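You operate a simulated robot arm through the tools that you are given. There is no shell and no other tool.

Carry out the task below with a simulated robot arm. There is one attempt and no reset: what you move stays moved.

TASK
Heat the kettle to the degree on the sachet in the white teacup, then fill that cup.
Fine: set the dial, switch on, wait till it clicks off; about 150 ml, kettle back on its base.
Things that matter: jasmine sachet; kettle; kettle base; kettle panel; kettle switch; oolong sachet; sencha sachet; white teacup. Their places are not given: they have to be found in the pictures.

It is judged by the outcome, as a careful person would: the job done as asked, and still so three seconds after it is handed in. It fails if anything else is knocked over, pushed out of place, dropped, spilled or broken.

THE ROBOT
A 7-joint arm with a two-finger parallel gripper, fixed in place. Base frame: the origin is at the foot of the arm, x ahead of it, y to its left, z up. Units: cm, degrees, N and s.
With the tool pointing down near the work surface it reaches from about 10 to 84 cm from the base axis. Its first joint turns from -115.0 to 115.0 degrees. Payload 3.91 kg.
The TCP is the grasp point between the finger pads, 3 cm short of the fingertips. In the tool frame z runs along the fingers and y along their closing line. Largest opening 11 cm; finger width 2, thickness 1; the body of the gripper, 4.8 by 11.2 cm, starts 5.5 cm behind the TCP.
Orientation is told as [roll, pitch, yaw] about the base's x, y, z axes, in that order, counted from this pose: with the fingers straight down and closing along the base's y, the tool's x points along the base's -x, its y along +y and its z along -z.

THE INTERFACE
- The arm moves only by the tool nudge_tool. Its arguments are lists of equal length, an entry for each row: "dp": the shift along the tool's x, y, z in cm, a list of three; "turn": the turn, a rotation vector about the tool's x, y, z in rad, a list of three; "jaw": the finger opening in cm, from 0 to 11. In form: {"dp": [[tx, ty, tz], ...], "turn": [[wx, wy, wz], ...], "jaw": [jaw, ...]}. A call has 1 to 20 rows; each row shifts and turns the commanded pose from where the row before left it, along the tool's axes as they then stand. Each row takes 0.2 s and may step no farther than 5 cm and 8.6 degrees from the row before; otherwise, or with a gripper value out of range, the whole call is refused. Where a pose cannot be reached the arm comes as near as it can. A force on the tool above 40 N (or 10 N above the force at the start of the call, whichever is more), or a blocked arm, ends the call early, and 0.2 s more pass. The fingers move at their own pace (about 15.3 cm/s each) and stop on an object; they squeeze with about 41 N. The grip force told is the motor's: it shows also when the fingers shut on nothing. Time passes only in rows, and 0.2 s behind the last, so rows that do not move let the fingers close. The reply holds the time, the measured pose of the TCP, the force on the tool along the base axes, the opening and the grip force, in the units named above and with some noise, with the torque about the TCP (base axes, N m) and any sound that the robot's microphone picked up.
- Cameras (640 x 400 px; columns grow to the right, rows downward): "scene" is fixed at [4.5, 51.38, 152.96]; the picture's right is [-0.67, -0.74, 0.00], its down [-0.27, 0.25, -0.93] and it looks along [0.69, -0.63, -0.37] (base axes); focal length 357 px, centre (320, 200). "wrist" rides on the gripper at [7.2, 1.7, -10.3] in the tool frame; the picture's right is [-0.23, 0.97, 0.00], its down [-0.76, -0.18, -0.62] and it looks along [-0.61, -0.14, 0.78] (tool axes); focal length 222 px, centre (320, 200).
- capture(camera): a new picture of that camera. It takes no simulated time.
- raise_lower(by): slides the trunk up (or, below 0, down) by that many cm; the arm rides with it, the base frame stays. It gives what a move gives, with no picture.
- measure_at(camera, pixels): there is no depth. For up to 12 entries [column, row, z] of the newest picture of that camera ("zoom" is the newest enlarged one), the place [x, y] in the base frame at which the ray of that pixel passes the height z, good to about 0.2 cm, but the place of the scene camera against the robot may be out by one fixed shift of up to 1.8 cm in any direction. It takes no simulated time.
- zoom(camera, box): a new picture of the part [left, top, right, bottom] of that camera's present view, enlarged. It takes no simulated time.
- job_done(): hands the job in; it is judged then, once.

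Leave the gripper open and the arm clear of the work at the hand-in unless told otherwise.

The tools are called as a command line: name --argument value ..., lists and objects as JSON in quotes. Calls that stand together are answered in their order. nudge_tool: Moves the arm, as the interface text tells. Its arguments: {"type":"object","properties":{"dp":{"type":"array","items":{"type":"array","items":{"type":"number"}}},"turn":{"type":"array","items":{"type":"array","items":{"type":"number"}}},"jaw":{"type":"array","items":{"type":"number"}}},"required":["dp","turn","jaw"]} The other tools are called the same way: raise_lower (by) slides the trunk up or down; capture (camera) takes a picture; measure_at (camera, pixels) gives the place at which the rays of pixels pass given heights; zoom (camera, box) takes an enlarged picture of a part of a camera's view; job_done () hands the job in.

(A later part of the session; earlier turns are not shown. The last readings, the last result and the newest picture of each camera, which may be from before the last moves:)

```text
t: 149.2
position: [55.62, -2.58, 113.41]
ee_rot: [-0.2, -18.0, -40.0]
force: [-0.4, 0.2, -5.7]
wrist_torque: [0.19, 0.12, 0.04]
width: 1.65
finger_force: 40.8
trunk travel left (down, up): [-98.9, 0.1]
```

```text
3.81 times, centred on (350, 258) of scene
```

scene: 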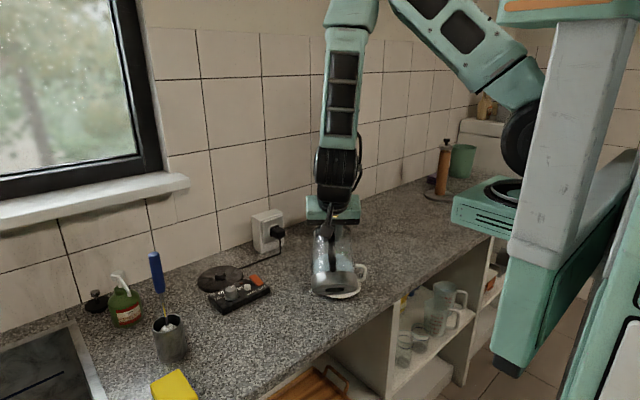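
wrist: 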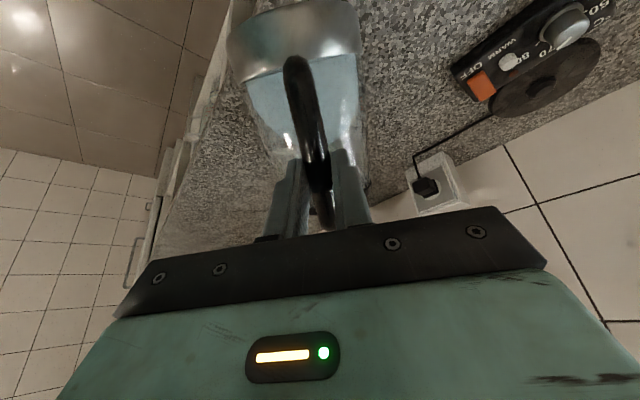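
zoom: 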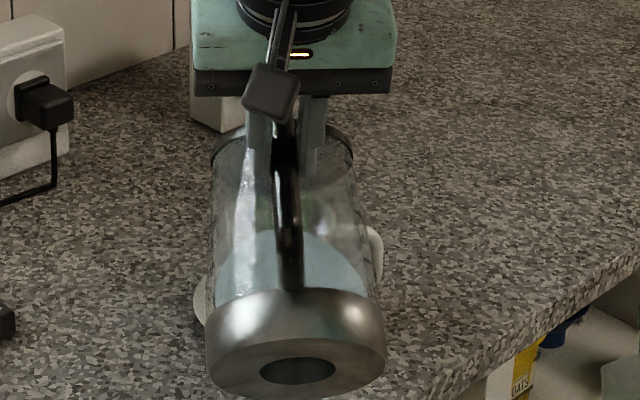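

No flow yet at 57°. On to 61° in two small rows, then watch.

nudge_tool --dp '[[-0.51, -0.025, -0.32], [-0.51, -0.025, -0.32], [0, 0, 0], [0, 0, 0]]' --turn '[[0, 0.0349, 0], [0, 0.0349, 0], [0, 0, 0], [0, 0, 0]]' --jaw '[0.5, 0.5, 0.5, 0.5]'

zoom --camera "scene" --box '[300, 205, 400, 310]'

capture --camera "wrist"

```text
t: 150.2
position: [56.19, -3.09, 114.34]
ee_rot: [0.1, -14.0, -40.1]
force: [-0.5, -0.8, -4.4]
wrist_torque: [0.09, 0.08, 0.02]
width: 1.65
finger_force: 41.0
trunk travel left (down, up): [-98.9, 0.1]
```

```text
3.81 times, centred on (350, 258) of scene
```

zoom: 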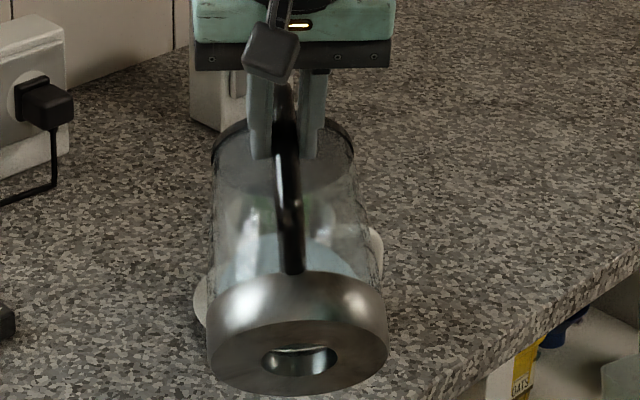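

```text
taken
```

wrist: 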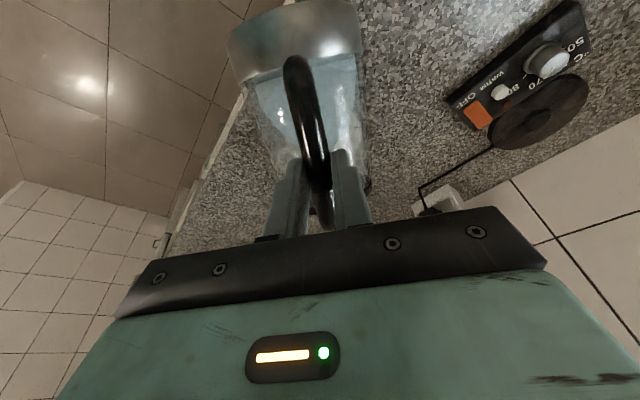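

The weight reading dropped (-4.4 N) – maybe flow has begun. I take quick still readings and look at the water in the kettle.

nudge_tool --dp '[[0, 0, 0]]' --turn '[[0, 0, 0]]' --jaw '[0.5]'

nudge_tool --dp '[[0, 0, 0]]' --turn '[[0, 0, 0]]' --jaw '[0.5]'

zoom --camera "scene" --box '[315, 225, 375, 300]'

```text
t: 150.6
position: [56.27, -3.23, 114.35]
ee_rot: [-0.2, -14.0, -40.0]
force: [0.3, 0.0, -4.9]
wrist_torque: [0.11, 0.09, -0.01]
width: 1.65
finger_force: 40.8
trunk travel left (down, up): [-98.9, 0.1]
```

```text
t: 151.0
position: [56.33, -3.11, 114.39]
ee_rot: [-0.2, -14.0, -40.0]
force: [-0.8, -0.3, -4.6]
wrist_torque: [0.15, 0.13, -0.01]
width: 1.64
finger_force: 41.1
trunk travel left (down, up): [-98.9, 0.1]
```

```text
5.33 times, centred on (345, 262) of scene
```

zoom: 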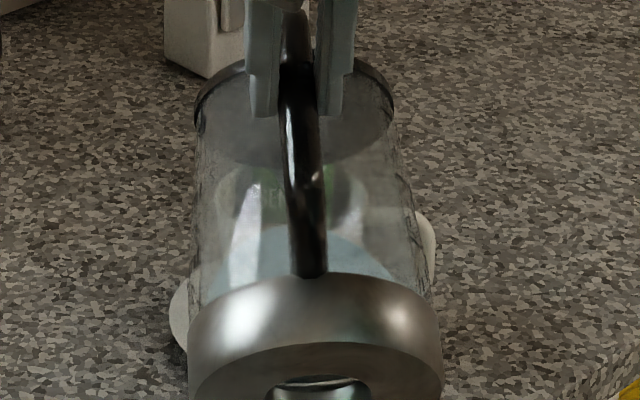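

Readings average ≈-4.6 N, about 1.5 N less than before: roughly 150 ml seems to have gone already. I tilt back now and then verify.

nudge_tool --dp '[[0.3, 0, 0.0], [0.3, 0, 0.0], [0, 0, 0], [0, 0, 0]]' --turn '[[0, -0.1, 0], [0, -0.1, 0], [0, -0.1, 0], [0, 0, 0]]' --jaw '[0.5, 0.5, 0.5, 0.5]'

zoom --camera "scene" --box '[300, 205, 400, 310]'

nudge_tool --dp '[[0, 0, 0]]' --turn '[[0, 0, 0]]' --jaw '[0.5]'

nudge_tool --dp '[[0, 0, 0]]' --turn '[[0, 0, 0]]' --jaw '[0.5]'

nudge_tool --dp '[[0, 0, 0]]' --turn '[[0, 0, 0]]' --jaw '[0.5]'

```text
t: 152.0
position: [55.75, -2.66, 114.21]
ee_rot: [-0.1, -31.3, -40.1]
force: [-0.2, 0.9, -4.9]
wrist_torque: [0.23, 0.23, 0.02]
width: 1.64
finger_force: 41.2
trunk travel left (down, up): [-98.9, 0.1]
```

```text
3.81 times, centred on (350, 258) of scene
```

zoom: 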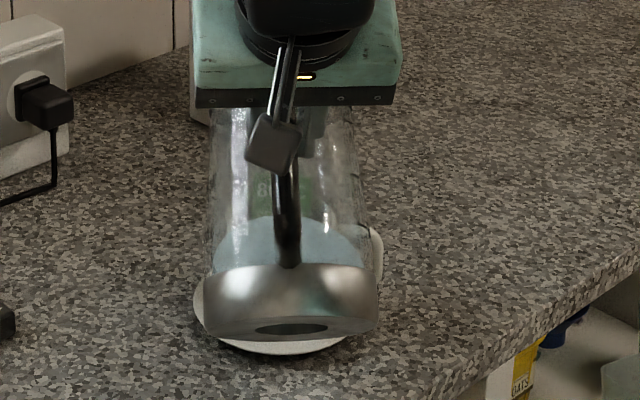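

```text
t: 152.4
position: [55.83, -2.77, 114.17]
ee_rot: [-0.1, -31.2, -40.0]
force: [-0.1, 0.3, -5.0]
wrist_torque: [0.25, 0.2, -0.02]
width: 1.62
finger_force: 41.2
trunk travel left (down, up): [-98.9, 0.1]
```

```text
t: 152.8
position: [55.81, -2.78, 114.29]
ee_rot: [-0.1, -31.1, -40.0]
force: [0.3, -0.1, -5.1]
wrist_torque: [0.26, 0.17, 0.01]
width: 1.63
finger_force: 41.3
trunk travel left (down, up): [-98.9, 0.1]
```

```text
t: 153.2
position: [55.81, -2.69, 114.24]
ee_rot: [-0.2, -31.3, -40.0]
force: [0.0, 0.1, -3.9]
wrist_torque: [0.25, 0.18, 0.01]
width: 1.64
finger_force: 40.6
trunk travel left (down, up): [-98.9, 0.1]
```

Average is now ≈-4.7 N versus ≈-6.1 N before: roughly 140 ml poured. I retreat up-left along the earlier path to look at the cup.

nudge_tool --dp '[[-1.0, 0.8, -1.8], [-1.0, 1.8, -1.4], [-0.8, 2.4, -1.0], [-0.6, 2.6, -0.5], [-0.6, 2.6, -0.5], [-0.4, 2.4, 0], [0, 0, 0]]' --turn '[[0, 0, 0], [0, -0.05, 0], [0, -0.05, 0], [0, -0.05, 0], [0, -0.05, 0], [0, -0.04, 0], [0, 0, 0]]' --jaw '[0.5, 0.5, 0.5, 0.5, 0.5, 0.5, 0.5]'

capture --camera "scene"

zoom --camera "scene" --box '[300, 240, 380, 310]'

capture --camera "wrist"

```text
t: 154.8
position: [64.63, 6.47, 121.13]
ee_rot: [-0.1, -44.9, -40.0]
force: [1.3, 0.7, -5.6]
wrist_torque: [0.27, 0.27, 0.0]
width: 1.62
finger_force: 40.9
trunk travel left (down, up): [-98.9, 0.1]
```

```text
taken
```

scene: 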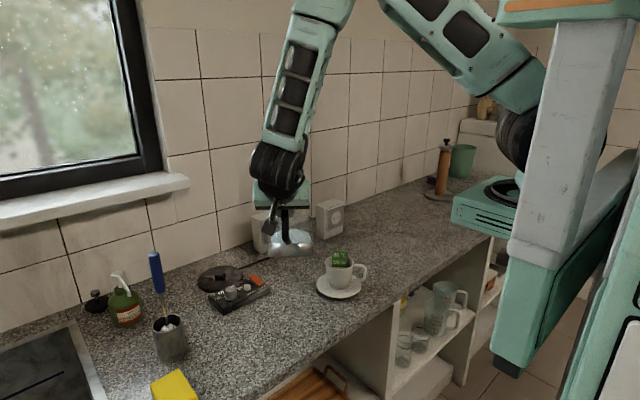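

```text
5.71 times, centred on (340, 275) of scene
```

zoom: 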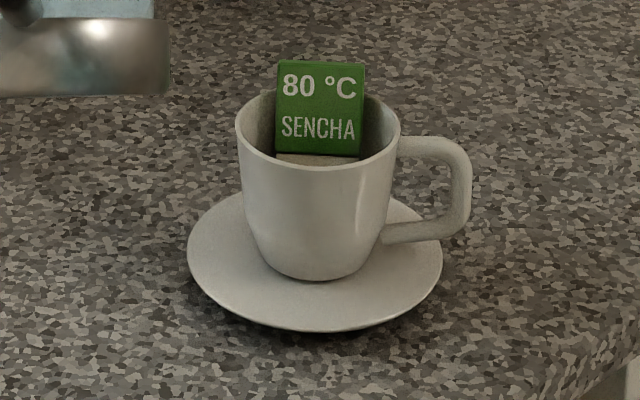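

```text
taken
```

wrist: 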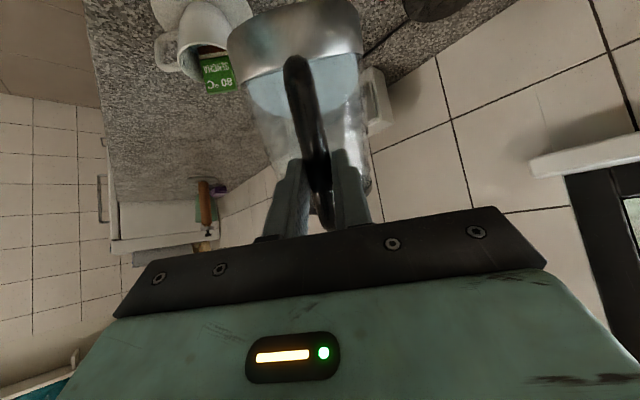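

The cup hasn't moved, but I can't see into it well from here. I zoom in the wrist view and the scene around the cup to find the water.

zoom --camera "wrist" --box '[140, 0, 270, 100]'

zoom --camera "scene" --box '[320, 248, 360, 275]'

zoom --camera "scene" --box '[240, 200, 420, 330]'

```text
4.00 times, centred on (205, 50) of wrist
```

zoom: 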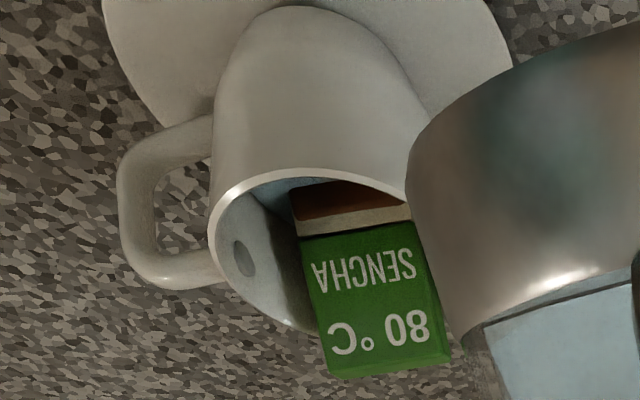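

```text
14.81 times, centred on (340, 262) of scene
```

zoom: 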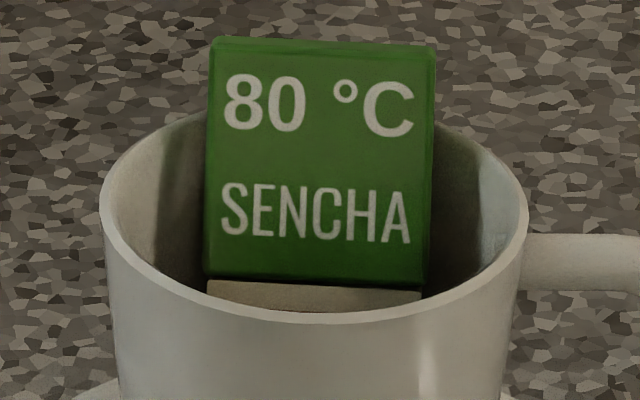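

```text
3.08 times, centred on (330, 265) of scene
```

zoom: 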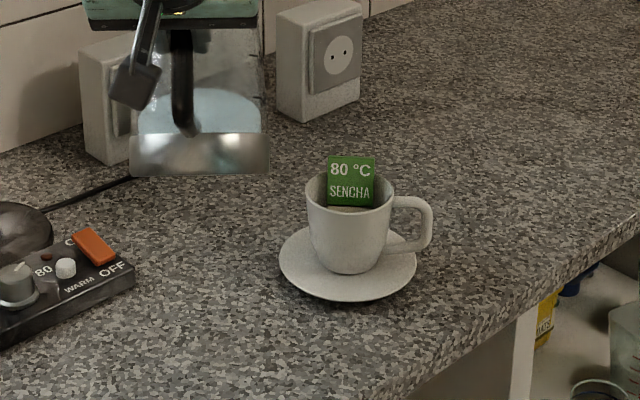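

There is water in the cup (bluish surface, wetted lower sachet). For a better look I tilt the tool to pitch -27° here (kettle at 48°, far from pouring now), as that gave a clear view of the cup earlier.

nudge_tool --dp '[[0, 0.5, -0.5], [0, 0.5, -0.5], [0, 0, 0], [0, 0, 0], [0, 0, 0]]' --turn '[[0, 0.0785, 0], [0, 0.0785, 0], [0, 0.0785, 0], [0, 0.0785, 0], [0, 0, 0]]' --jaw '[0.5, 0.5, 0.5, 0.5, 0.5]'

capture --camera "wrist"

zoom --camera "wrist" --box '[170, 60, 290, 180]'

```text
t: 156.0
position: [64.67, 7.64, 121.79]
ee_rot: [-0.2, -26.8, -40.0]
force: [0.3, -0.2, -4.9]
wrist_torque: [0.18, 0.18, 0.02]
width: 1.67
finger_force: 40.8
trunk travel left (down, up): [-98.9, 0.1]
```

```text
taken
```

wrist: 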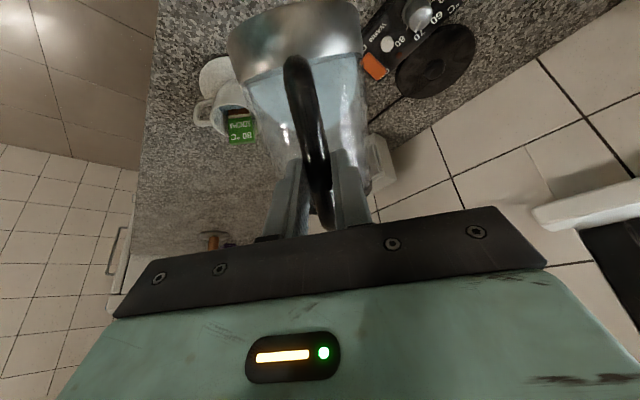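

```text
3.33 times, centred on (230, 120) of wrist
```

zoom: 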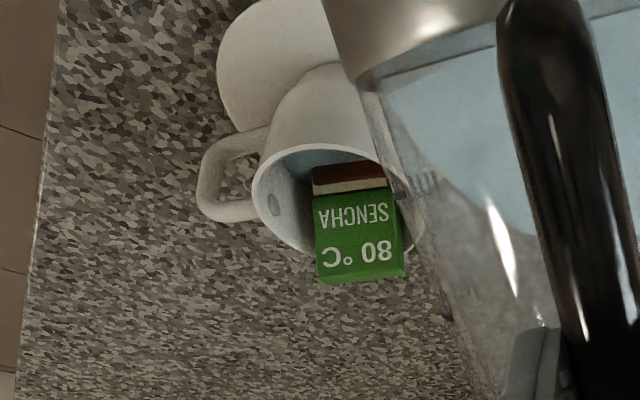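

zoom --camera "wrist" --box '[195, 95, 265, 150]'

nudge_tool --dp '[[0, 0, 0]]' --turn '[[0, 0, 0]]' --jaw '[0.5]'

nudge_tool --dp '[[0, 0, 0]]' --turn '[[0, 0, 0]]' --jaw '[0.5]'

nudge_tool --dp '[[0, 0, 0]]' --turn '[[0, 0, 0]]' --jaw '[0.5]'

nudge_tool --dp '[[0, 0, 0]]' --turn '[[0, 0, 0]]' --jaw '[0.5]'

```text
7.27 times, centred on (230, 122) of wrist
```

zoom: 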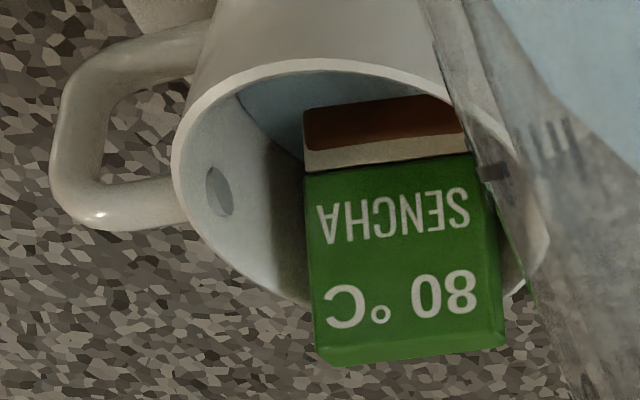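

```text
t: 156.4
position: [64.54, 7.64, 121.73]
ee_rot: [-0.1, -26.9, -40.1]
force: [0.7, -0.2, -4.1]
wrist_torque: [0.18, 0.11, -0.03]
width: 1.65
finger_force: 40.8
trunk travel left (down, up): [-98.9, 0.1]
```

```text
t: 156.8
position: [64.65, 7.58, 121.77]
ee_rot: [-0.1, -26.8, -40.0]
force: [0.9, -0.3, -4.5]
wrist_torque: [0.22, 0.23, -0.02]
width: 1.63
finger_force: 40.6
trunk travel left (down, up): [-98.9, 0.1]
```

```text
t: 157.2
position: [64.62, 7.61, 121.72]
ee_rot: [-0.2, -26.9, -40.0]
force: [-0.6, 0.7, -5.3]
wrist_torque: [0.22, 0.16, 0.01]
width: 1.66
finger_force: 41.4
trunk travel left (down, up): [-98.9, 0.1]
```

```text
t: 157.6
position: [64.66, 7.65, 121.72]
ee_rot: [-0.1, -27.0, -40.0]
force: [0.0, 0.2, -4.6]
wrist_torque: [0.2, 0.2, -0.01]
width: 1.66
finger_force: 40.7
trunk travel left (down, up): [-98.9, 0.1]
```

Now it's clear: bluish water in the cup, wetting the lower sachet; no spill seen. Weight mean is ≈4.8 N vs 6.07 N, i.e. ≈130 ±20 ml poured. For a finer measure I bring the kettle upright at (68.4, 5.8, 119.8) and compare torque and the level marks.

nudge_tool --dp '[[0, 0, 0], [0, 0, 0], [0, 0, 0], [0, 0, 0], [-1.2, 0.3, 1.4], [-1.2, 0.3, 1.4], [0, 0, 0], [0, 0, 0], [0, 0, 0], [0, 0, 0], [0, 0, 0], [0, 0, 0], [0, 0, 0], [0, 0, 0], [0, 0, 0], [0, 0, 0]]' --turn '[[0, -0.0785, 0], [0, -0.0785, 0], [0, -0.0785, 0], [0, -0.0785, 0], [0, 0, 0], [0, 0, 0], [-0.096, 0, -0.096], [-0.096, 0, -0.096], [-0.096, 0, -0.096], [-0.096, 0, -0.096], [-0.096, 0, -0.096], [-0.096, 0, -0.096], [-0.096, 0, -0.096], [-0.096, 0, -0.096], [-0.096, 0, -0.096], [0, 0, 0]]' --jaw '[0.5, 0.5, 0.5, 0.5, 0.5, 0.5, 0.5, 0.5, 0.5, 0.5, 0.5, 0.5, 0.5, 0.5, 0.5, 0.5]'

nudge_tool --dp '[[0, 0, 0], [0, 0, 0], [0, 0, 0], [0, 0, 0], [0, 0, 0], [0, 0, 0], [0, 0, 0], [0, 0, 0]]' --turn '[[0, -0.08727, 0], [0, -0.08727, 0], [0, -0.08727, 0], [0, -0.08727, 0], [0, -0.08727, 0], [0, -0.08727, 0], [0, 0, 0], [0, 0, 0]]' --jaw '[0.5, 0.5, 0.5, 0.5, 0.5, 0.5, 0.5, 0.5]'

nudge_tool --dp '[[0, 0, 0]]' --turn '[[0, 0, 0]]' --jaw '[0.5]'

nudge_tool --dp '[[0, 0, 0]]' --turn '[[0, 0, 0]]' --jaw '[0.5]'

nudge_tool --dp '[[0, 0, 0]]' --turn '[[0, 0, 0]]' --jaw '[0.5]'

nudge_tool --dp '[[0, 0, 0]]' --turn '[[0, 0, 0]]' --jaw '[0.5]'

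capture --camera "scene"

zoom --camera "scene" --box '[205, 170, 285, 265]'

```text
t: 161.0
position: [67.98, 5.72, 121.45]
ee_rot: [0.1, -45.0, 30.0]
force: [0.8, 0.2, -4.6]
wrist_torque: [-0.15, 0.36, 0.0]
width: 1.64
finger_force: 41.1
trunk travel left (down, up): [-98.9, 0.1]
```

```text
t: 162.8
position: [67.85, 5.64, 121.48]
ee_rot: [0.4, -74.9, 29.7]
force: [0.5, -0.1, -5.6]
wrist_torque: [-0.28, 0.51, 0.0]
width: 1.67
finger_force: 41.0
trunk travel left (down, up): [-98.9, 0.1]
```

```text
t: 163.2
position: [67.82, 5.64, 121.53]
ee_rot: [0.2, -75.0, 29.7]
force: [0.2, 0.1, -4.8]
wrist_torque: [-0.23, 0.51, -0.03]
width: 1.61
finger_force: 41.3
trunk travel left (down, up): [-98.9, 0.1]
```

```text
t: 163.6
position: [67.77, 5.75, 121.34]
ee_rot: [0.3, -74.9, 29.8]
force: [0.3, -0.5, -4.9]
wrist_torque: [-0.24, 0.49, -0.01]
width: 1.64
finger_force: 40.6
trunk travel left (down, up): [-98.9, 0.1]
```

```text
t: 164.0
position: [67.84, 5.71, 121.41]
ee_rot: [0.3, -74.9, 29.7]
force: [0.7, 0.0, -4.9]
wrist_torque: [-0.25, 0.46, -0.04]
width: 1.63
finger_force: 40.8
trunk travel left (down, up): [-98.9, 0.1]
```

```text
t: 164.4
position: [67.84, 5.69, 121.49]
ee_rot: [0.4, -74.9, 29.7]
force: [-0.2, 0.8, -5.2]
wrist_torque: [-0.25, 0.53, 0.0]
width: 1.64
finger_force: 40.9
trunk travel left (down, up): [-98.9, 0.1]
```

```text
taken
```

scene: 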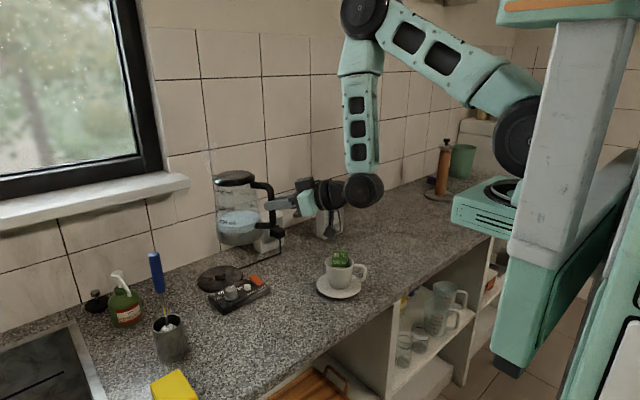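

```text
4.21 times, centred on (245, 218) of scene
```

zoom: 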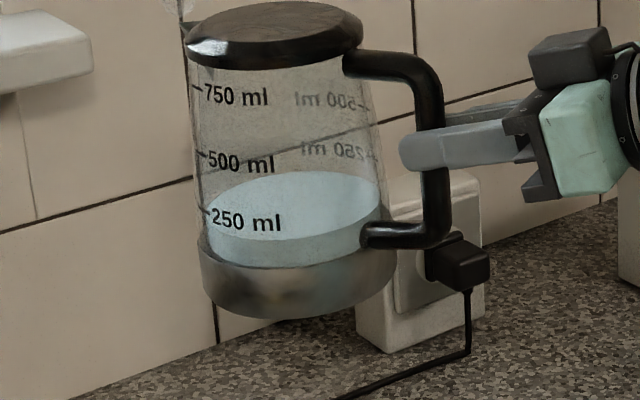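

Upright torque ≈0.56 (was 0.64), mean weight ≈4.9 (was ≈6.0), and the level is now at about the 250 mark (was ≈335): I estimate about 100 ml is in the cup. I'll go back and add ≈50 ml. Same path: tilt 30°, heading -40°, then over.

nudge_tool --dp '[[0, 0, 0], [0, 0, 0], [0, 0, 0], [0, 0, 0], [0, 0, 0], [0, 0, 0], [0, 0, 0], [0, 0, 0], [0, 0, 0], [0, 0, 0], [0, 0, 0], [0, 0, 0], [0, 0, 0], [0, 0, 0], [0, 0, 0], [0, 0, 0]]' --turn '[[0, 0.08727, 0], [0, 0.08727, 0], [0, 0.08727, 0], [0, 0.08727, 0], [0, 0.08727, 0], [0, 0.08727, 0], [0.096, 0, 0.096], [0.096, 0, 0.096], [0.096, 0, 0.096], [0.096, 0, 0.096], [0.096, 0, 0.096], [0.096, 0, 0.096], [0.096, 0, 0.096], [0.096, 0, 0.096], [0.096, 0, 0.096], [0, 0, 0]]' --jaw '[0.5, 0.5, 0.5, 0.5, 0.5, 0.5, 0.5, 0.5, 0.5, 0.5, 0.5, 0.5, 0.5, 0.5, 0.5, 0.5]'

nudge_tool --dp '[[1.2, -0.8, -0.3], [1.2, -0.8, -0.3], [0, 0, 0], [0, 0, 0], [0, 0, 0], [0, 0, 0], [0, 0, 0]]' --turn '[[0, 0, 0], [0, 0, 0], [0, 0.0785, 0], [0, 0.0785, 0], [0, 0.0785, 0], [0, 0.0785, 0], [0, 0, 0]]' --jaw '[0.5, 0.5, 0.5, 0.5, 0.5, 0.5, 0.5]'

```text
t: 167.8
position: [67.81, 5.79, 121.44]
ee_rot: [-0.1, -44.8, -40.0]
force: [0.4, 0.2, -5.1]
wrist_torque: [0.3, 0.27, 0.03]
width: 1.66
finger_force: 41.1
trunk travel left (down, up): [-98.9, 0.1]
```

```text
t: 169.4
position: [65.31, 5.68, 120.21]
ee_rot: [0.0, -26.8, -40.0]
force: [-0.4, -0.3, -4.2]
wrist_torque: [0.18, 0.2, 0.0]
width: 1.62
finger_force: 41.3
trunk travel left (down, up): [-98.9, 0.1]
```

nudge_tool --dp '[[0.5, -2.4, 0], [0.6, -2.4, 0.4], [0.8, -2.2, 0.6], [1.0, -2.0, 0.9], [1.0, -1.3, 0.9], [0, 0, 0]]' --turn '[[0, 0, 0], [0, 0, 0], [0, 0, 0], [0, 0, 0], [0, 0, 0], [0, 0, 0]]' --jaw '[0.5, 0.5, 0.5, 0.5, 0.5, 0.5]'

zoom --camera "scene" --box '[300, 200, 390, 310]'

```text
t: 170.8
position: [56.75, -0.58, 116.02]
ee_rot: [-0.1, -26.9, -40.1]
force: [0.5, 0.1, -5.5]
wrist_torque: [0.2, 0.19, 0.0]
width: 1.67
finger_force: 41.5
trunk travel left (down, up): [-98.9, 0.1]
```

```text
3.64 times, centred on (345, 255) of scene
```

zoom: 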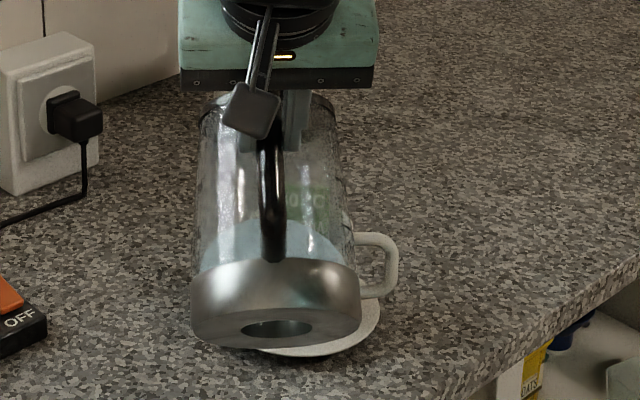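

The kettle sits ≈2 px further left than last time, so I shift 2.5 cm along tool -y while lowering to z≈112.8, then re-check alignment.

nudge_tool --dp '[[0.3, -1.25, 0.6], [0.4, -1.25, 0.9], [0.65, 0, 1.4], [0, 0, 0]]' --turn '[[0, 0, 0], [0, 0, 0], [0, 0, 0], [0, 0, 0]]' --jaw '[0.5, 0.5, 0.5, 0.5]'

zoom --camera "scene" --box '[310, 215, 390, 310]'

```text
t: 171.8
position: [55.43, -2.62, 112.61]
ee_rot: [0.0, -26.9, -40.1]
force: [0.5, 0.1, -4.5]
wrist_torque: [0.23, 0.22, -0.04]
width: 1.67
finger_force: 40.9
trunk travel left (down, up): [-98.9, 0.1]
```

```text
4.21 times, centred on (350, 262) of scene
```

zoom: 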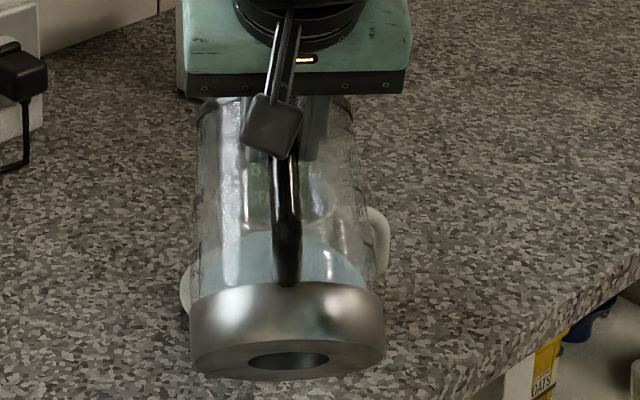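

Nearly aligned (lid px ≈339, lip ≈338); I add 0.4 cm to the right while tilting to 57°.

nudge_tool --dp '[[-0.24, -0.14, -0.22], [-0.24, -0.14, -0.22], [-0.24, -0.14, -0.22], [0, 0, 0]]' --turn '[[0, 0.0524, 0], [0, 0.0524, 0], [0, 0.0524, 0], [0, 0, 0]]' --jaw '[0.5, 0.5, 0.5, 0.5]'

zoom --camera "scene" --box '[310, 215, 390, 310]'

```text
t: 172.8
position: [55.37, -3.18, 113.72]
ee_rot: [-0.1, -17.9, -40.1]
force: [-0.7, -0.7, -5.4]
wrist_torque: [0.17, 0.15, 0.01]
width: 1.62
finger_force: 40.8
trunk travel left (down, up): [-98.9, 0.1]
```

```text
4.21 times, centred on (350, 262) of scene
```

zoom: 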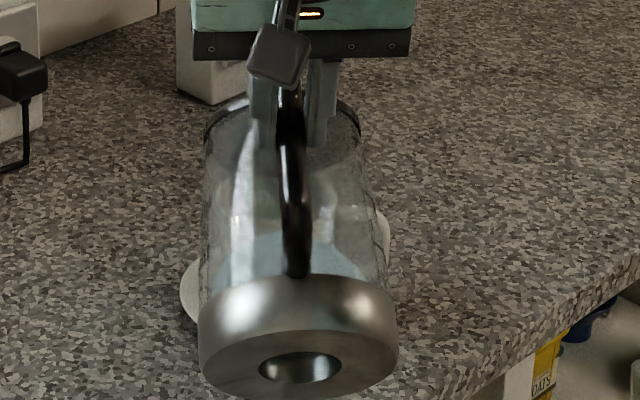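

Aligned (lip ≈339.5 px). Now to 61° and then 63°, holding and reading the weight.

nudge_tool --dp '[[-0.51, -0.02, -0.32], [-0.51, -0.02, -0.32], [-0.486, -0.02, -0.33], [0, 0, 0]]' --turn '[[0, 0.0349, 0], [0, 0.0349, 0], [0, 0.0349, 0], [0, 0, 0]]' --jaw '[0.5, 0.5, 0.5, 0.5]'

nudge_tool --dp '[[0, 0, 0]]' --turn '[[0, 0, 0]]' --jaw '[0.5]'

nudge_tool --dp '[[0, 0, 0]]' --turn '[[0, 0, 0]]' --jaw '[0.5]'

nudge_tool --dp '[[0, 0, 0]]' --turn '[[0, 0, 0]]' --jaw '[0.5]'

nudge_tool --dp '[[0, 0, 0]]' --turn '[[0, 0, 0]]' --jaw '[0.5]'

zoom --camera "scene" --box '[310, 215, 390, 310]'

```text
t: 173.8
position: [56.23, -3.9, 114.88]
ee_rot: [0.0, -11.8, -40.0]
force: [-0.5, 0.1, -4.9]
wrist_torque: [0.1, 0.09, 0.02]
width: 1.62
finger_force: 40.9
trunk travel left (down, up): [-98.9, 0.1]
```

```text
t: 174.2
position: [56.43, -4.07, 114.93]
ee_rot: [0.0, -11.9, -40.1]
force: [0.8, -0.7, -5.5]
wrist_torque: [0.07, 0.04, -0.02]
width: 1.66
finger_force: 41.2
trunk travel left (down, up): [-98.9, 0.1]
```

```text
t: 174.6
position: [56.28, -3.98, 114.99]
ee_rot: [0.0, -11.9, -40.1]
force: [0.2, 0.0, -4.6]
wrist_torque: [0.11, 0.04, 0.01]
width: 1.62
finger_force: 41.2
trunk travel left (down, up): [-98.9, 0.1]
```

```text
t: 175.0
position: [56.33, -4.0, 115.01]
ee_rot: [0.0, -11.9, -40.1]
force: [0.2, 0.1, -4.4]
wrist_torque: [0.11, 0.09, 0.01]
width: 1.65
finger_force: 41.1
trunk travel left (down, up): [-98.9, 0.1]
```

```text
t: 175.4
position: [56.28, -3.93, 114.99]
ee_rot: [0.0, -11.9, -40.2]
force: [-1.4, 0.1, -4.3]
wrist_torque: [0.08, 0.08, 0.0]
width: 1.61
finger_force: 41.0
trunk travel left (down, up): [-98.9, 0.1]
```

```text
4.21 times, centred on (350, 262) of scene
```

zoom: 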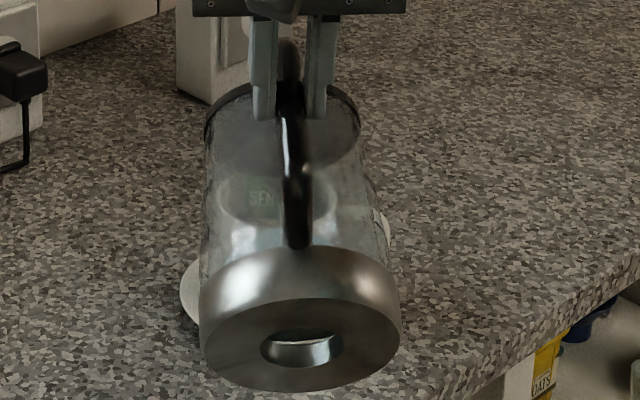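

Change at 63° is within noise. I go to 65° and hold, reading again.

nudge_tool --dp '[[-0.26, 0, -0.15], [-0.26, 0, -0.15], [0, 0, 0]]' --turn '[[0, 0.01745, 0], [0, 0.01745, 0], [0, 0, 0]]' --jaw '[0.5, 0.5, 0.5]'

nudge_tool --dp '[[0, 0, 0]]' --turn '[[0, 0, 0]]' --jaw '[0.5]'

nudge_tool --dp '[[0, 0, 0]]' --turn '[[0, 0, 0]]' --jaw '[0.5]'

nudge_tool --dp '[[0, 0, 0]]' --turn '[[0, 0, 0]]' --jaw '[0.5]'

capture --camera "wrist"

```text
t: 176.2
position: [56.59, -4.14, 115.46]
ee_rot: [0.0, -10.0, -40.1]
force: [-0.2, -0.3, -3.4]
wrist_torque: [0.08, 0.06, 0.01]
width: 1.59
finger_force: 41.1
trunk travel left (down, up): [-98.9, 0.1]
```

```text
t: 176.6
position: [56.57, -4.27, 115.41]
ee_rot: [-0.1, -10.0, -40.2]
force: [0.0, 0.0, -3.7]
wrist_torque: [0.07, 0.05, -0.02]
width: 1.67
finger_force: 40.7
trunk travel left (down, up): [-98.9, 0.1]
```

```text
t: 177.0
position: [56.76, -4.33, 115.37]
ee_rot: [0.0, -9.9, -40.1]
force: [-1.1, 0.9, -5.5]
wrist_torque: [0.08, 0.01, -0.02]
width: 1.63
finger_force: 40.9
trunk travel left (down, up): [-98.9, 0.1]
```

```text
t: 177.4
position: [56.6, -4.31, 115.46]
ee_rot: [0.0, -9.8, -40.0]
force: [-1.0, 0.5, -4.4]
wrist_torque: [0.09, 0.04, -0.01]
width: 1.65
finger_force: 41.2
trunk travel left (down, up): [-98.9, 0.1]
```

```text
taken
```

wrist: 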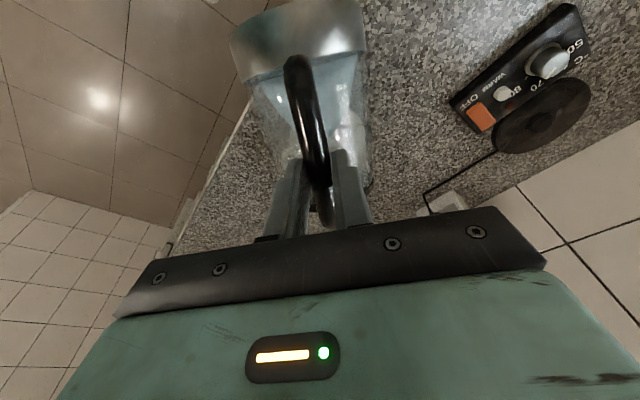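

Mean here ≈-4.3 N (about 1.6 N less than full). I tilt back and retreat to look and re-weigh.

nudge_tool --dp '[[0.2, 0, 0], [0.2, 0, 0], [0, 0, 0], [0, 0, 0], [0, 0, 0]]' --turn '[[0, -0.1, 0], [0, -0.1, 0], [0, -0.1, 0], [0, -0.06, 0], [0, 0, 0]]' --jaw '[0.5, 0.5, 0.5, 0.5, 0.5]'

nudge_tool --dp '[[-1.0, 0.8, -1.8], [-1.0, 1.8, -1.4], [-0.8, 2.4, -1.0], [-0.6, 2.6, -0.5], [-0.6, 2.6, -0.5], [-0.6, 2.4, -0.3], [0, 0, 0]]' --turn '[[0, 0, 0], [0, 0, 0], [0, 0, 0], [0, 0, 0], [0, 0, 0], [0, 0, 0], [0, 0, 0]]' --jaw '[0.5, 0.5, 0.5, 0.5, 0.5, 0.5, 0.5]'

capture --camera "wrist"

capture --camera "scene"

zoom --camera "scene" --box '[300, 240, 380, 310]'

```text
t: 178.6
position: [56.18, -3.98, 115.35]
ee_rot: [-0.2, -30.6, -40.0]
force: [-0.2, -0.7, -5.3]
wrist_torque: [0.2, 0.19, 0.0]
width: 1.66
finger_force: 40.8
trunk travel left (down, up): [-98.9, 0.1]
```

```text
t: 180.2
position: [65.12, 4.67, 122.27]
ee_rot: [-0.1, -30.4, -40.1]
force: [0.6, -0.1, -3.7]
wrist_torque: [0.17, 0.14, -0.04]
width: 1.64
finger_force: 41.0
trunk travel left (down, up): [-98.9, 0.1]
```

```text
taken
```

wrist: 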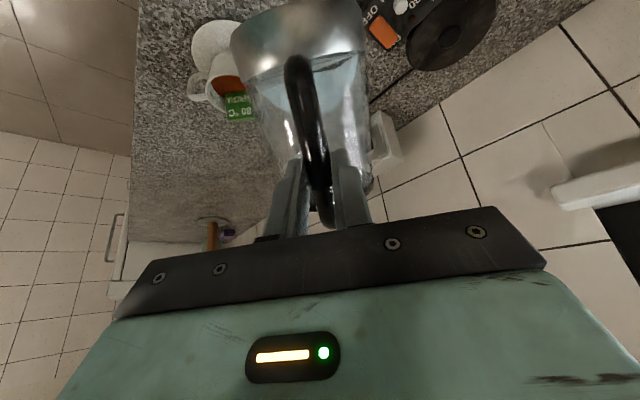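

```text
taken
```

scene: 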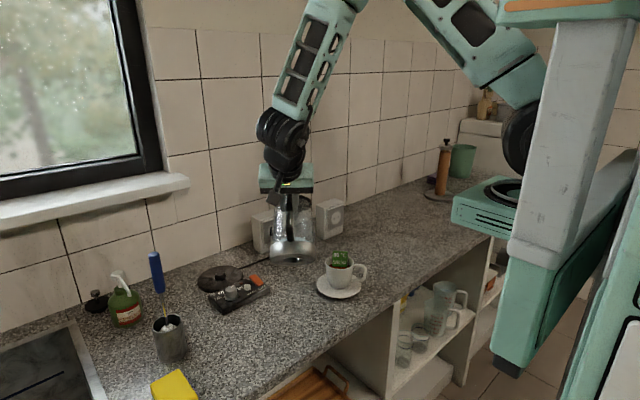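

```text
5.71 times, centred on (340, 275) of scene
```

zoom: 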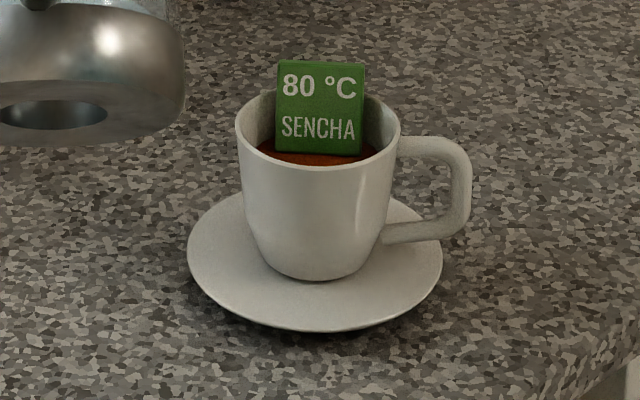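

Tea-coloured liquid is now visible in the cup. I zoom in closely to estimate its level.

zoom --camera "scene" --box '[320, 248, 360, 275]'

zoom --camera "wrist" --box '[180, 40, 270, 130]'

```text
14.81 times, centred on (340, 262) of scene
```

zoom: 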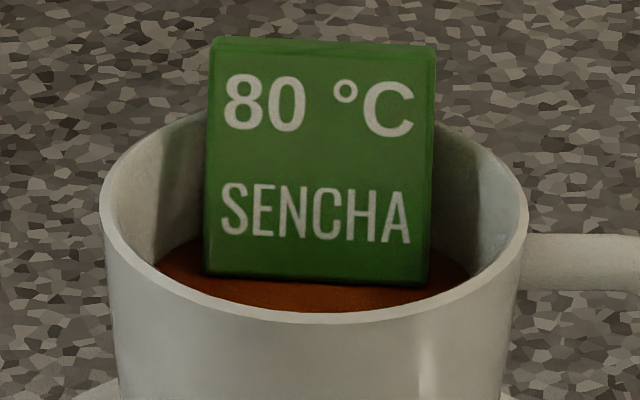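

```text
4.44 times, centred on (225, 85) of wrist
```

zoom: 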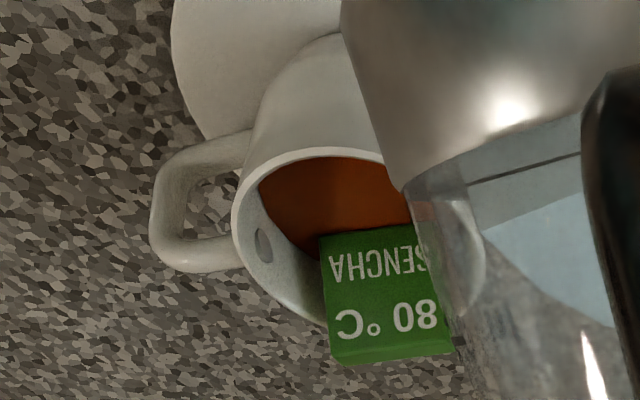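

The tea surface is ≈2.2–2.4 cm below the rim, which by the cup's shape is roughly 135–150 ml. I bring the kettle upright again to cross-check with torque and level marks.

nudge_tool --dp '[[0, 0, 0], [0, 0, 0], [0, 0, 0], [-1.2, 0.6, 1.2], [-1.2, 0.6, 1.2], [0, 0, 0], [0, 0, 0], [0, 0, 0], [0, 0, 0], [0, 0, 0], [0, 0, 0], [0, 0, 0], [0, 0, 0], [0, 0, 0], [0, 0, 0]]' --turn '[[0, -0.085, 0], [0, -0.085, 0], [0, -0.085, 0], [0, 0, 0], [0, 0, 0], [-0.096, 0, -0.096], [-0.096, 0, -0.096], [-0.096, 0, -0.096], [-0.096, 0, -0.096], [-0.096, 0, -0.096], [-0.096, 0, -0.096], [-0.096, 0, -0.096], [-0.096, 0, -0.096], [-0.096, 0, -0.096], [0, 0, 0]]' --jaw '[0.5, 0.5, 0.5, 0.5, 0.5, 0.5, 0.5, 0.5, 0.5, 0.5, 0.5, 0.5, 0.5, 0.5, 0.5]'

nudge_tool --dp '[[0, 0, 0], [0, 0, 0], [0, 0, 0], [0, 0, 0], [0, 0, 0], [0, 0, 0], [0, 0, 0], [0, 0, 0]]' --turn '[[0, -0.08727, 0], [0, -0.08727, 0], [0, -0.08727, 0], [0, -0.08727, 0], [0, -0.08727, 0], [0, -0.08727, 0], [0, 0, 0], [0, 0, 0]]' --jaw '[0.5, 0.5, 0.5, 0.5, 0.5, 0.5, 0.5, 0.5]'

nudge_tool --dp '[[0, 0, 0]]' --turn '[[0, 0, 0]]' --jaw '[0.5]'

nudge_tool --dp '[[0, 0, 0]]' --turn '[[0, 0, 0]]' --jaw '[0.5]'

nudge_tool --dp '[[0, 0, 0]]' --turn '[[0, 0, 0]]' --jaw '[0.5]'

nudge_tool --dp '[[0, 0, 0]]' --turn '[[0, 0, 0]]' --jaw '[0.5]'

capture --camera "scene"

zoom --camera "scene" --box '[205, 165, 285, 260]'

```text
t: 183.4
position: [68.55, 3.58, 122.4]
ee_rot: [-0.2, -45.0, 30.2]
force: [-0.5, -0.2, -3.7]
wrist_torque: [-0.21, 0.35, -0.01]
width: 1.61
finger_force: 40.3
trunk travel left (down, up): [-98.9, 0.1]
```

```text
t: 185.2
position: [68.77, 3.58, 122.33]
ee_rot: [-0.7, -75.1, 30.6]
force: [0.1, 1.2, -4.4]
wrist_torque: [-0.23, 0.45, 0.0]
width: 1.64
finger_force: 40.1
trunk travel left (down, up): [-98.9, 0.1]
```

```text
t: 185.6
position: [68.69, 3.55, 122.37]
ee_rot: [-0.6, -74.9, 30.5]
force: [-0.1, 0.4, -4.5]
wrist_torque: [-0.27, 0.45, 0.05]
width: 1.64
finger_force: 41.2
trunk travel left (down, up): [-98.9, 0.1]
```

```text
t: 186.0
position: [68.62, 3.56, 122.36]
ee_rot: [-0.6, -75.0, 30.6]
force: [0.5, 0.4, -4.5]
wrist_torque: [-0.25, 0.47, 0.0]
width: 1.64
finger_force: 41.4
trunk travel left (down, up): [-98.9, 0.1]
```

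```text
t: 186.4
position: [68.81, 3.57, 122.34]
ee_rot: [-0.6, -75.0, 30.5]
force: [-0.7, -0.2, -4.1]
wrist_torque: [-0.23, 0.42, 0.0]
width: 1.64
finger_force: 41.0
trunk travel left (down, up): [-98.9, 0.1]
```

```text
t: 186.8
position: [68.7, 3.61, 122.35]
ee_rot: [-0.6, -75.0, 30.5]
force: [-0.4, -0.2, -5.0]
wrist_torque: [-0.24, 0.46, -0.01]
width: 1.65
finger_force: 40.9
trunk travel left (down, up): [-98.9, 0.1]
```

```text
taken
```

scene: 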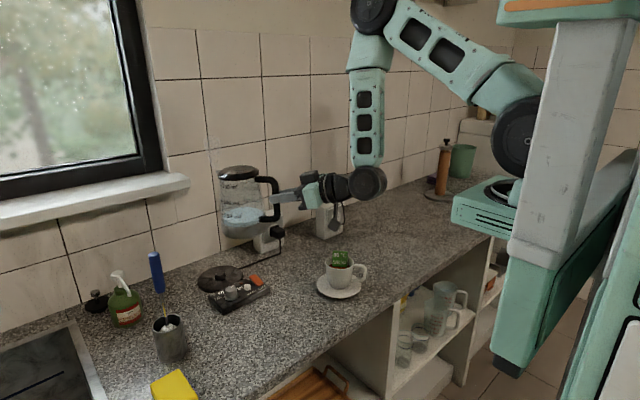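

```text
4.21 times, centred on (245, 212) of scene
```

zoom: 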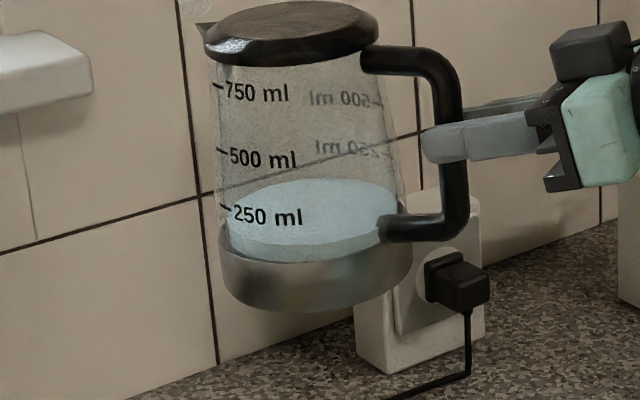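

Torque 0.51 (Δ ≈0.13 N·m ≈140 ml), force ≈4.4 N (≈155 ml), level ≈205 ml left: about 140–150 ml poured, as wanted. Now I return the kettle: carry it above its base at about (82.2, 6.2, 109) and pitch back 2° to make it upright.

nudge_tool --dp '[[0.6, -0.29, 1.0], [1.19, -0.58, 2.0], [1.19, -0.58, 2.0], [1.19, -0.58, 2.0], [1.19, -0.58, 2.0], [1.19, -0.58, 2.0], [1.19, -0.58, 2.0], [1.19, -0.58, 2.0], [0.6, -0.29, 1.0], [0, 0, 0], [0, 0, 0], [0, 0, 0]]' --turn '[[0, 0, 0], [0, 0, 0], [0, 0, 0], [0, 0, 0], [0, 0, 0], [0, 0, 0], [0, 0, 0], [0, 0, 0], [0, 0, 0], [0, -0.0165, 0], [0, -0.0165, 0], [0, 0, 0]]' --jaw '[0.5, 0.5, 0.5, 0.5, 0.5, 0.5, 0.5, 0.5, 0.5, 0.5, 0.5, 0.5]'

zoom --camera "scene" --box '[190, 190, 310, 310]'

capture --camera "wrist"

zoom --camera "wrist" --box '[220, 20, 420, 220]'

```text
t: 189.4
position: [82.27, 5.87, 109.03]
ee_rot: [-0.8, -76.9, 30.6]
force: [0.2, -0.5, -4.7]
wrist_torque: [-0.23, 0.48, 0.0]
width: 1.61
finger_force: 41.0
trunk travel left (down, up): [-98.9, 0.1]
```

```text
3.33 times, centred on (250, 250) of scene
```

zoom: 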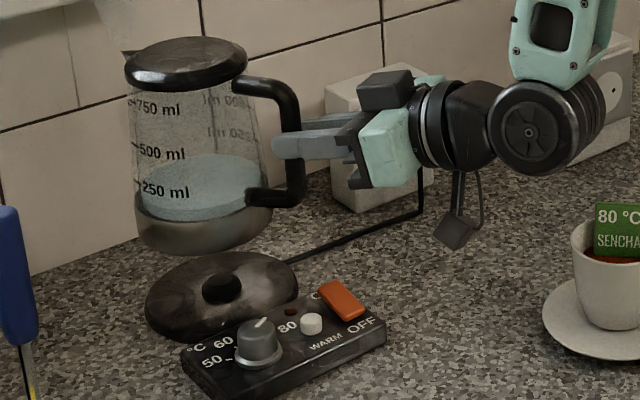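

```text
taken
```

wrist: 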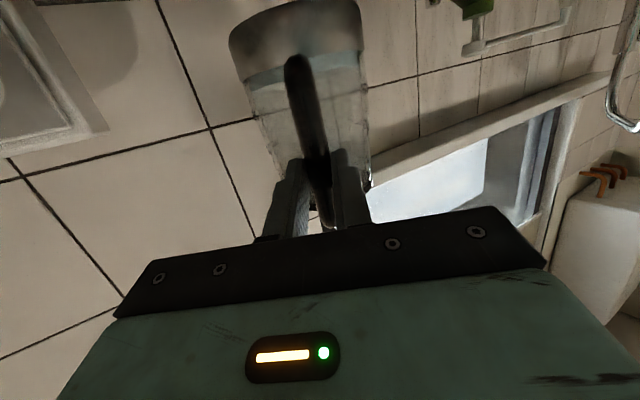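

```text
2.00 times, centred on (320, 120) of wrist
```

zoom: 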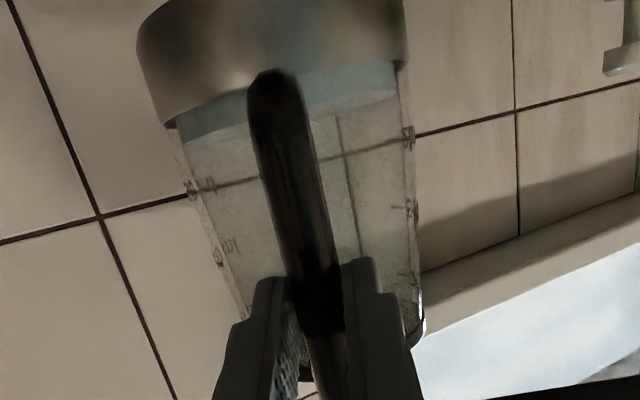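

The kettle is upright now but sits ≈0.5 cm forward and ≈0.3 cm left of where it should be over the pin. I correct by -0.5 cm along the heading and -0.3 cm laterally, lower 4 cm, and compare with the earlier reference.

nudge_tool --dp '[[0.06, -0.15, -0.25], [0.06, -0.15, -0.25], [0.974, 0, 0.225], [0.974, 0, 0.225], [0.974, 0, 0.225], [0.974, 0, 0.225], [0, 0, 0], [0, 0, 0]]' --turn '[[0, 0, 0], [0, 0, 0], [0, 0, 0], [0, 0, 0], [0, 0, 0], [0, 0, 0], [0, 0, 0], [0, 0, 0]]' --jaw '[0.5, 0.5, 0.5, 0.5, 0.5, 0.5, 0.5, 0.5]'

zoom --camera "scene" --box '[200, 210, 300, 310]'

```text
t: 191.2
position: [82.07, 5.54, 105.08]
ee_rot: [-0.7, -76.9, 30.5]
force: [-0.7, -0.2, -4.4]
wrist_torque: [-0.22, 0.44, 0.01]
width: 1.66
finger_force: 41.2
trunk travel left (down, up): [-98.9, 0.1]
```

```text
4.00 times, centred on (250, 260) of scene
```

zoom: 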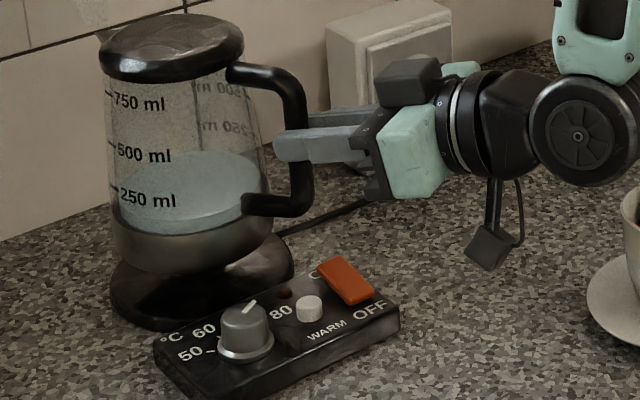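

Close to the reference (band 111–275, expected ≈112–276). I lower 2.6 cm more and then in small steps with force checks.

nudge_tool --dp '[[0.99, 0, 0.125], [0.974, 0, 0.225], [0.58, 0, 0.135], [0, 0, 0]]' --turn '[[0, 0, 0], [0, 0, 0], [0, 0, 0], [0, 0, 0]]' --jaw '[0.5, 0.5, 0.5, 0.5]'

zoom --camera "scene" --box '[200, 210, 300, 310]'

```text
t: 192.2
position: [81.78, 5.46, 102.46]
ee_rot: [-0.6, -77.0, 30.6]
force: [-0.6, 0.5, -4.5]
wrist_torque: [-0.22, 0.43, 0.01]
width: 1.62
finger_force: 40.9
trunk travel left (down, up): [-98.9, 0.1]
```

```text
4.00 times, centred on (250, 260) of scene
```

zoom: 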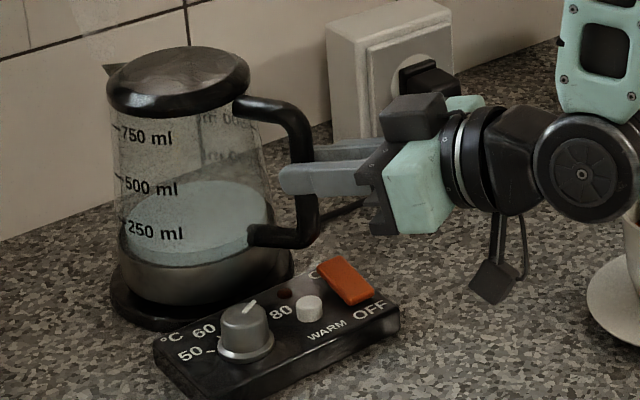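

Matches the reference within ~1 px; about 0.8 cm above the seat. Lower 0.5 cm, then 0.15 cm steps.

nudge_tool --dp '[[0.244, 0, 0.056], [0.244, 0, 0.056], [0, 0, 0]]' --turn '[[0, 0, 0], [0, 0, 0], [0, 0, 0]]' --jaw '[0.5, 0.5, 0.5]'

nudge_tool --dp '[[0.146, 0, 0.034], [0, 0, 0]]' --turn '[[0, 0, 0], [0, 0, 0]]' --jaw '[0.5, 0.5]'

```text
t: 193.0
position: [81.95, 5.33, 101.97]
ee_rot: [-0.8, -77.1, 30.7]
force: [4.7, 0.5, -2.3]
wrist_torque: [-0.06, -0.29, -0.13]
width: 1.65
finger_force: 41.1
trunk travel left (down, up): [-98.9, 0.1]
```

```text
t: 193.6
position: [81.88, 5.48, 101.87]
ee_rot: [-0.8, -77.0, 30.7]
force: [7.0, 1.2, -0.1]
wrist_torque: [0.16, -0.81, -0.12]
width: 1.61
finger_force: 41.7
trunk travel left (down, up): [-98.9, 0.1]
```

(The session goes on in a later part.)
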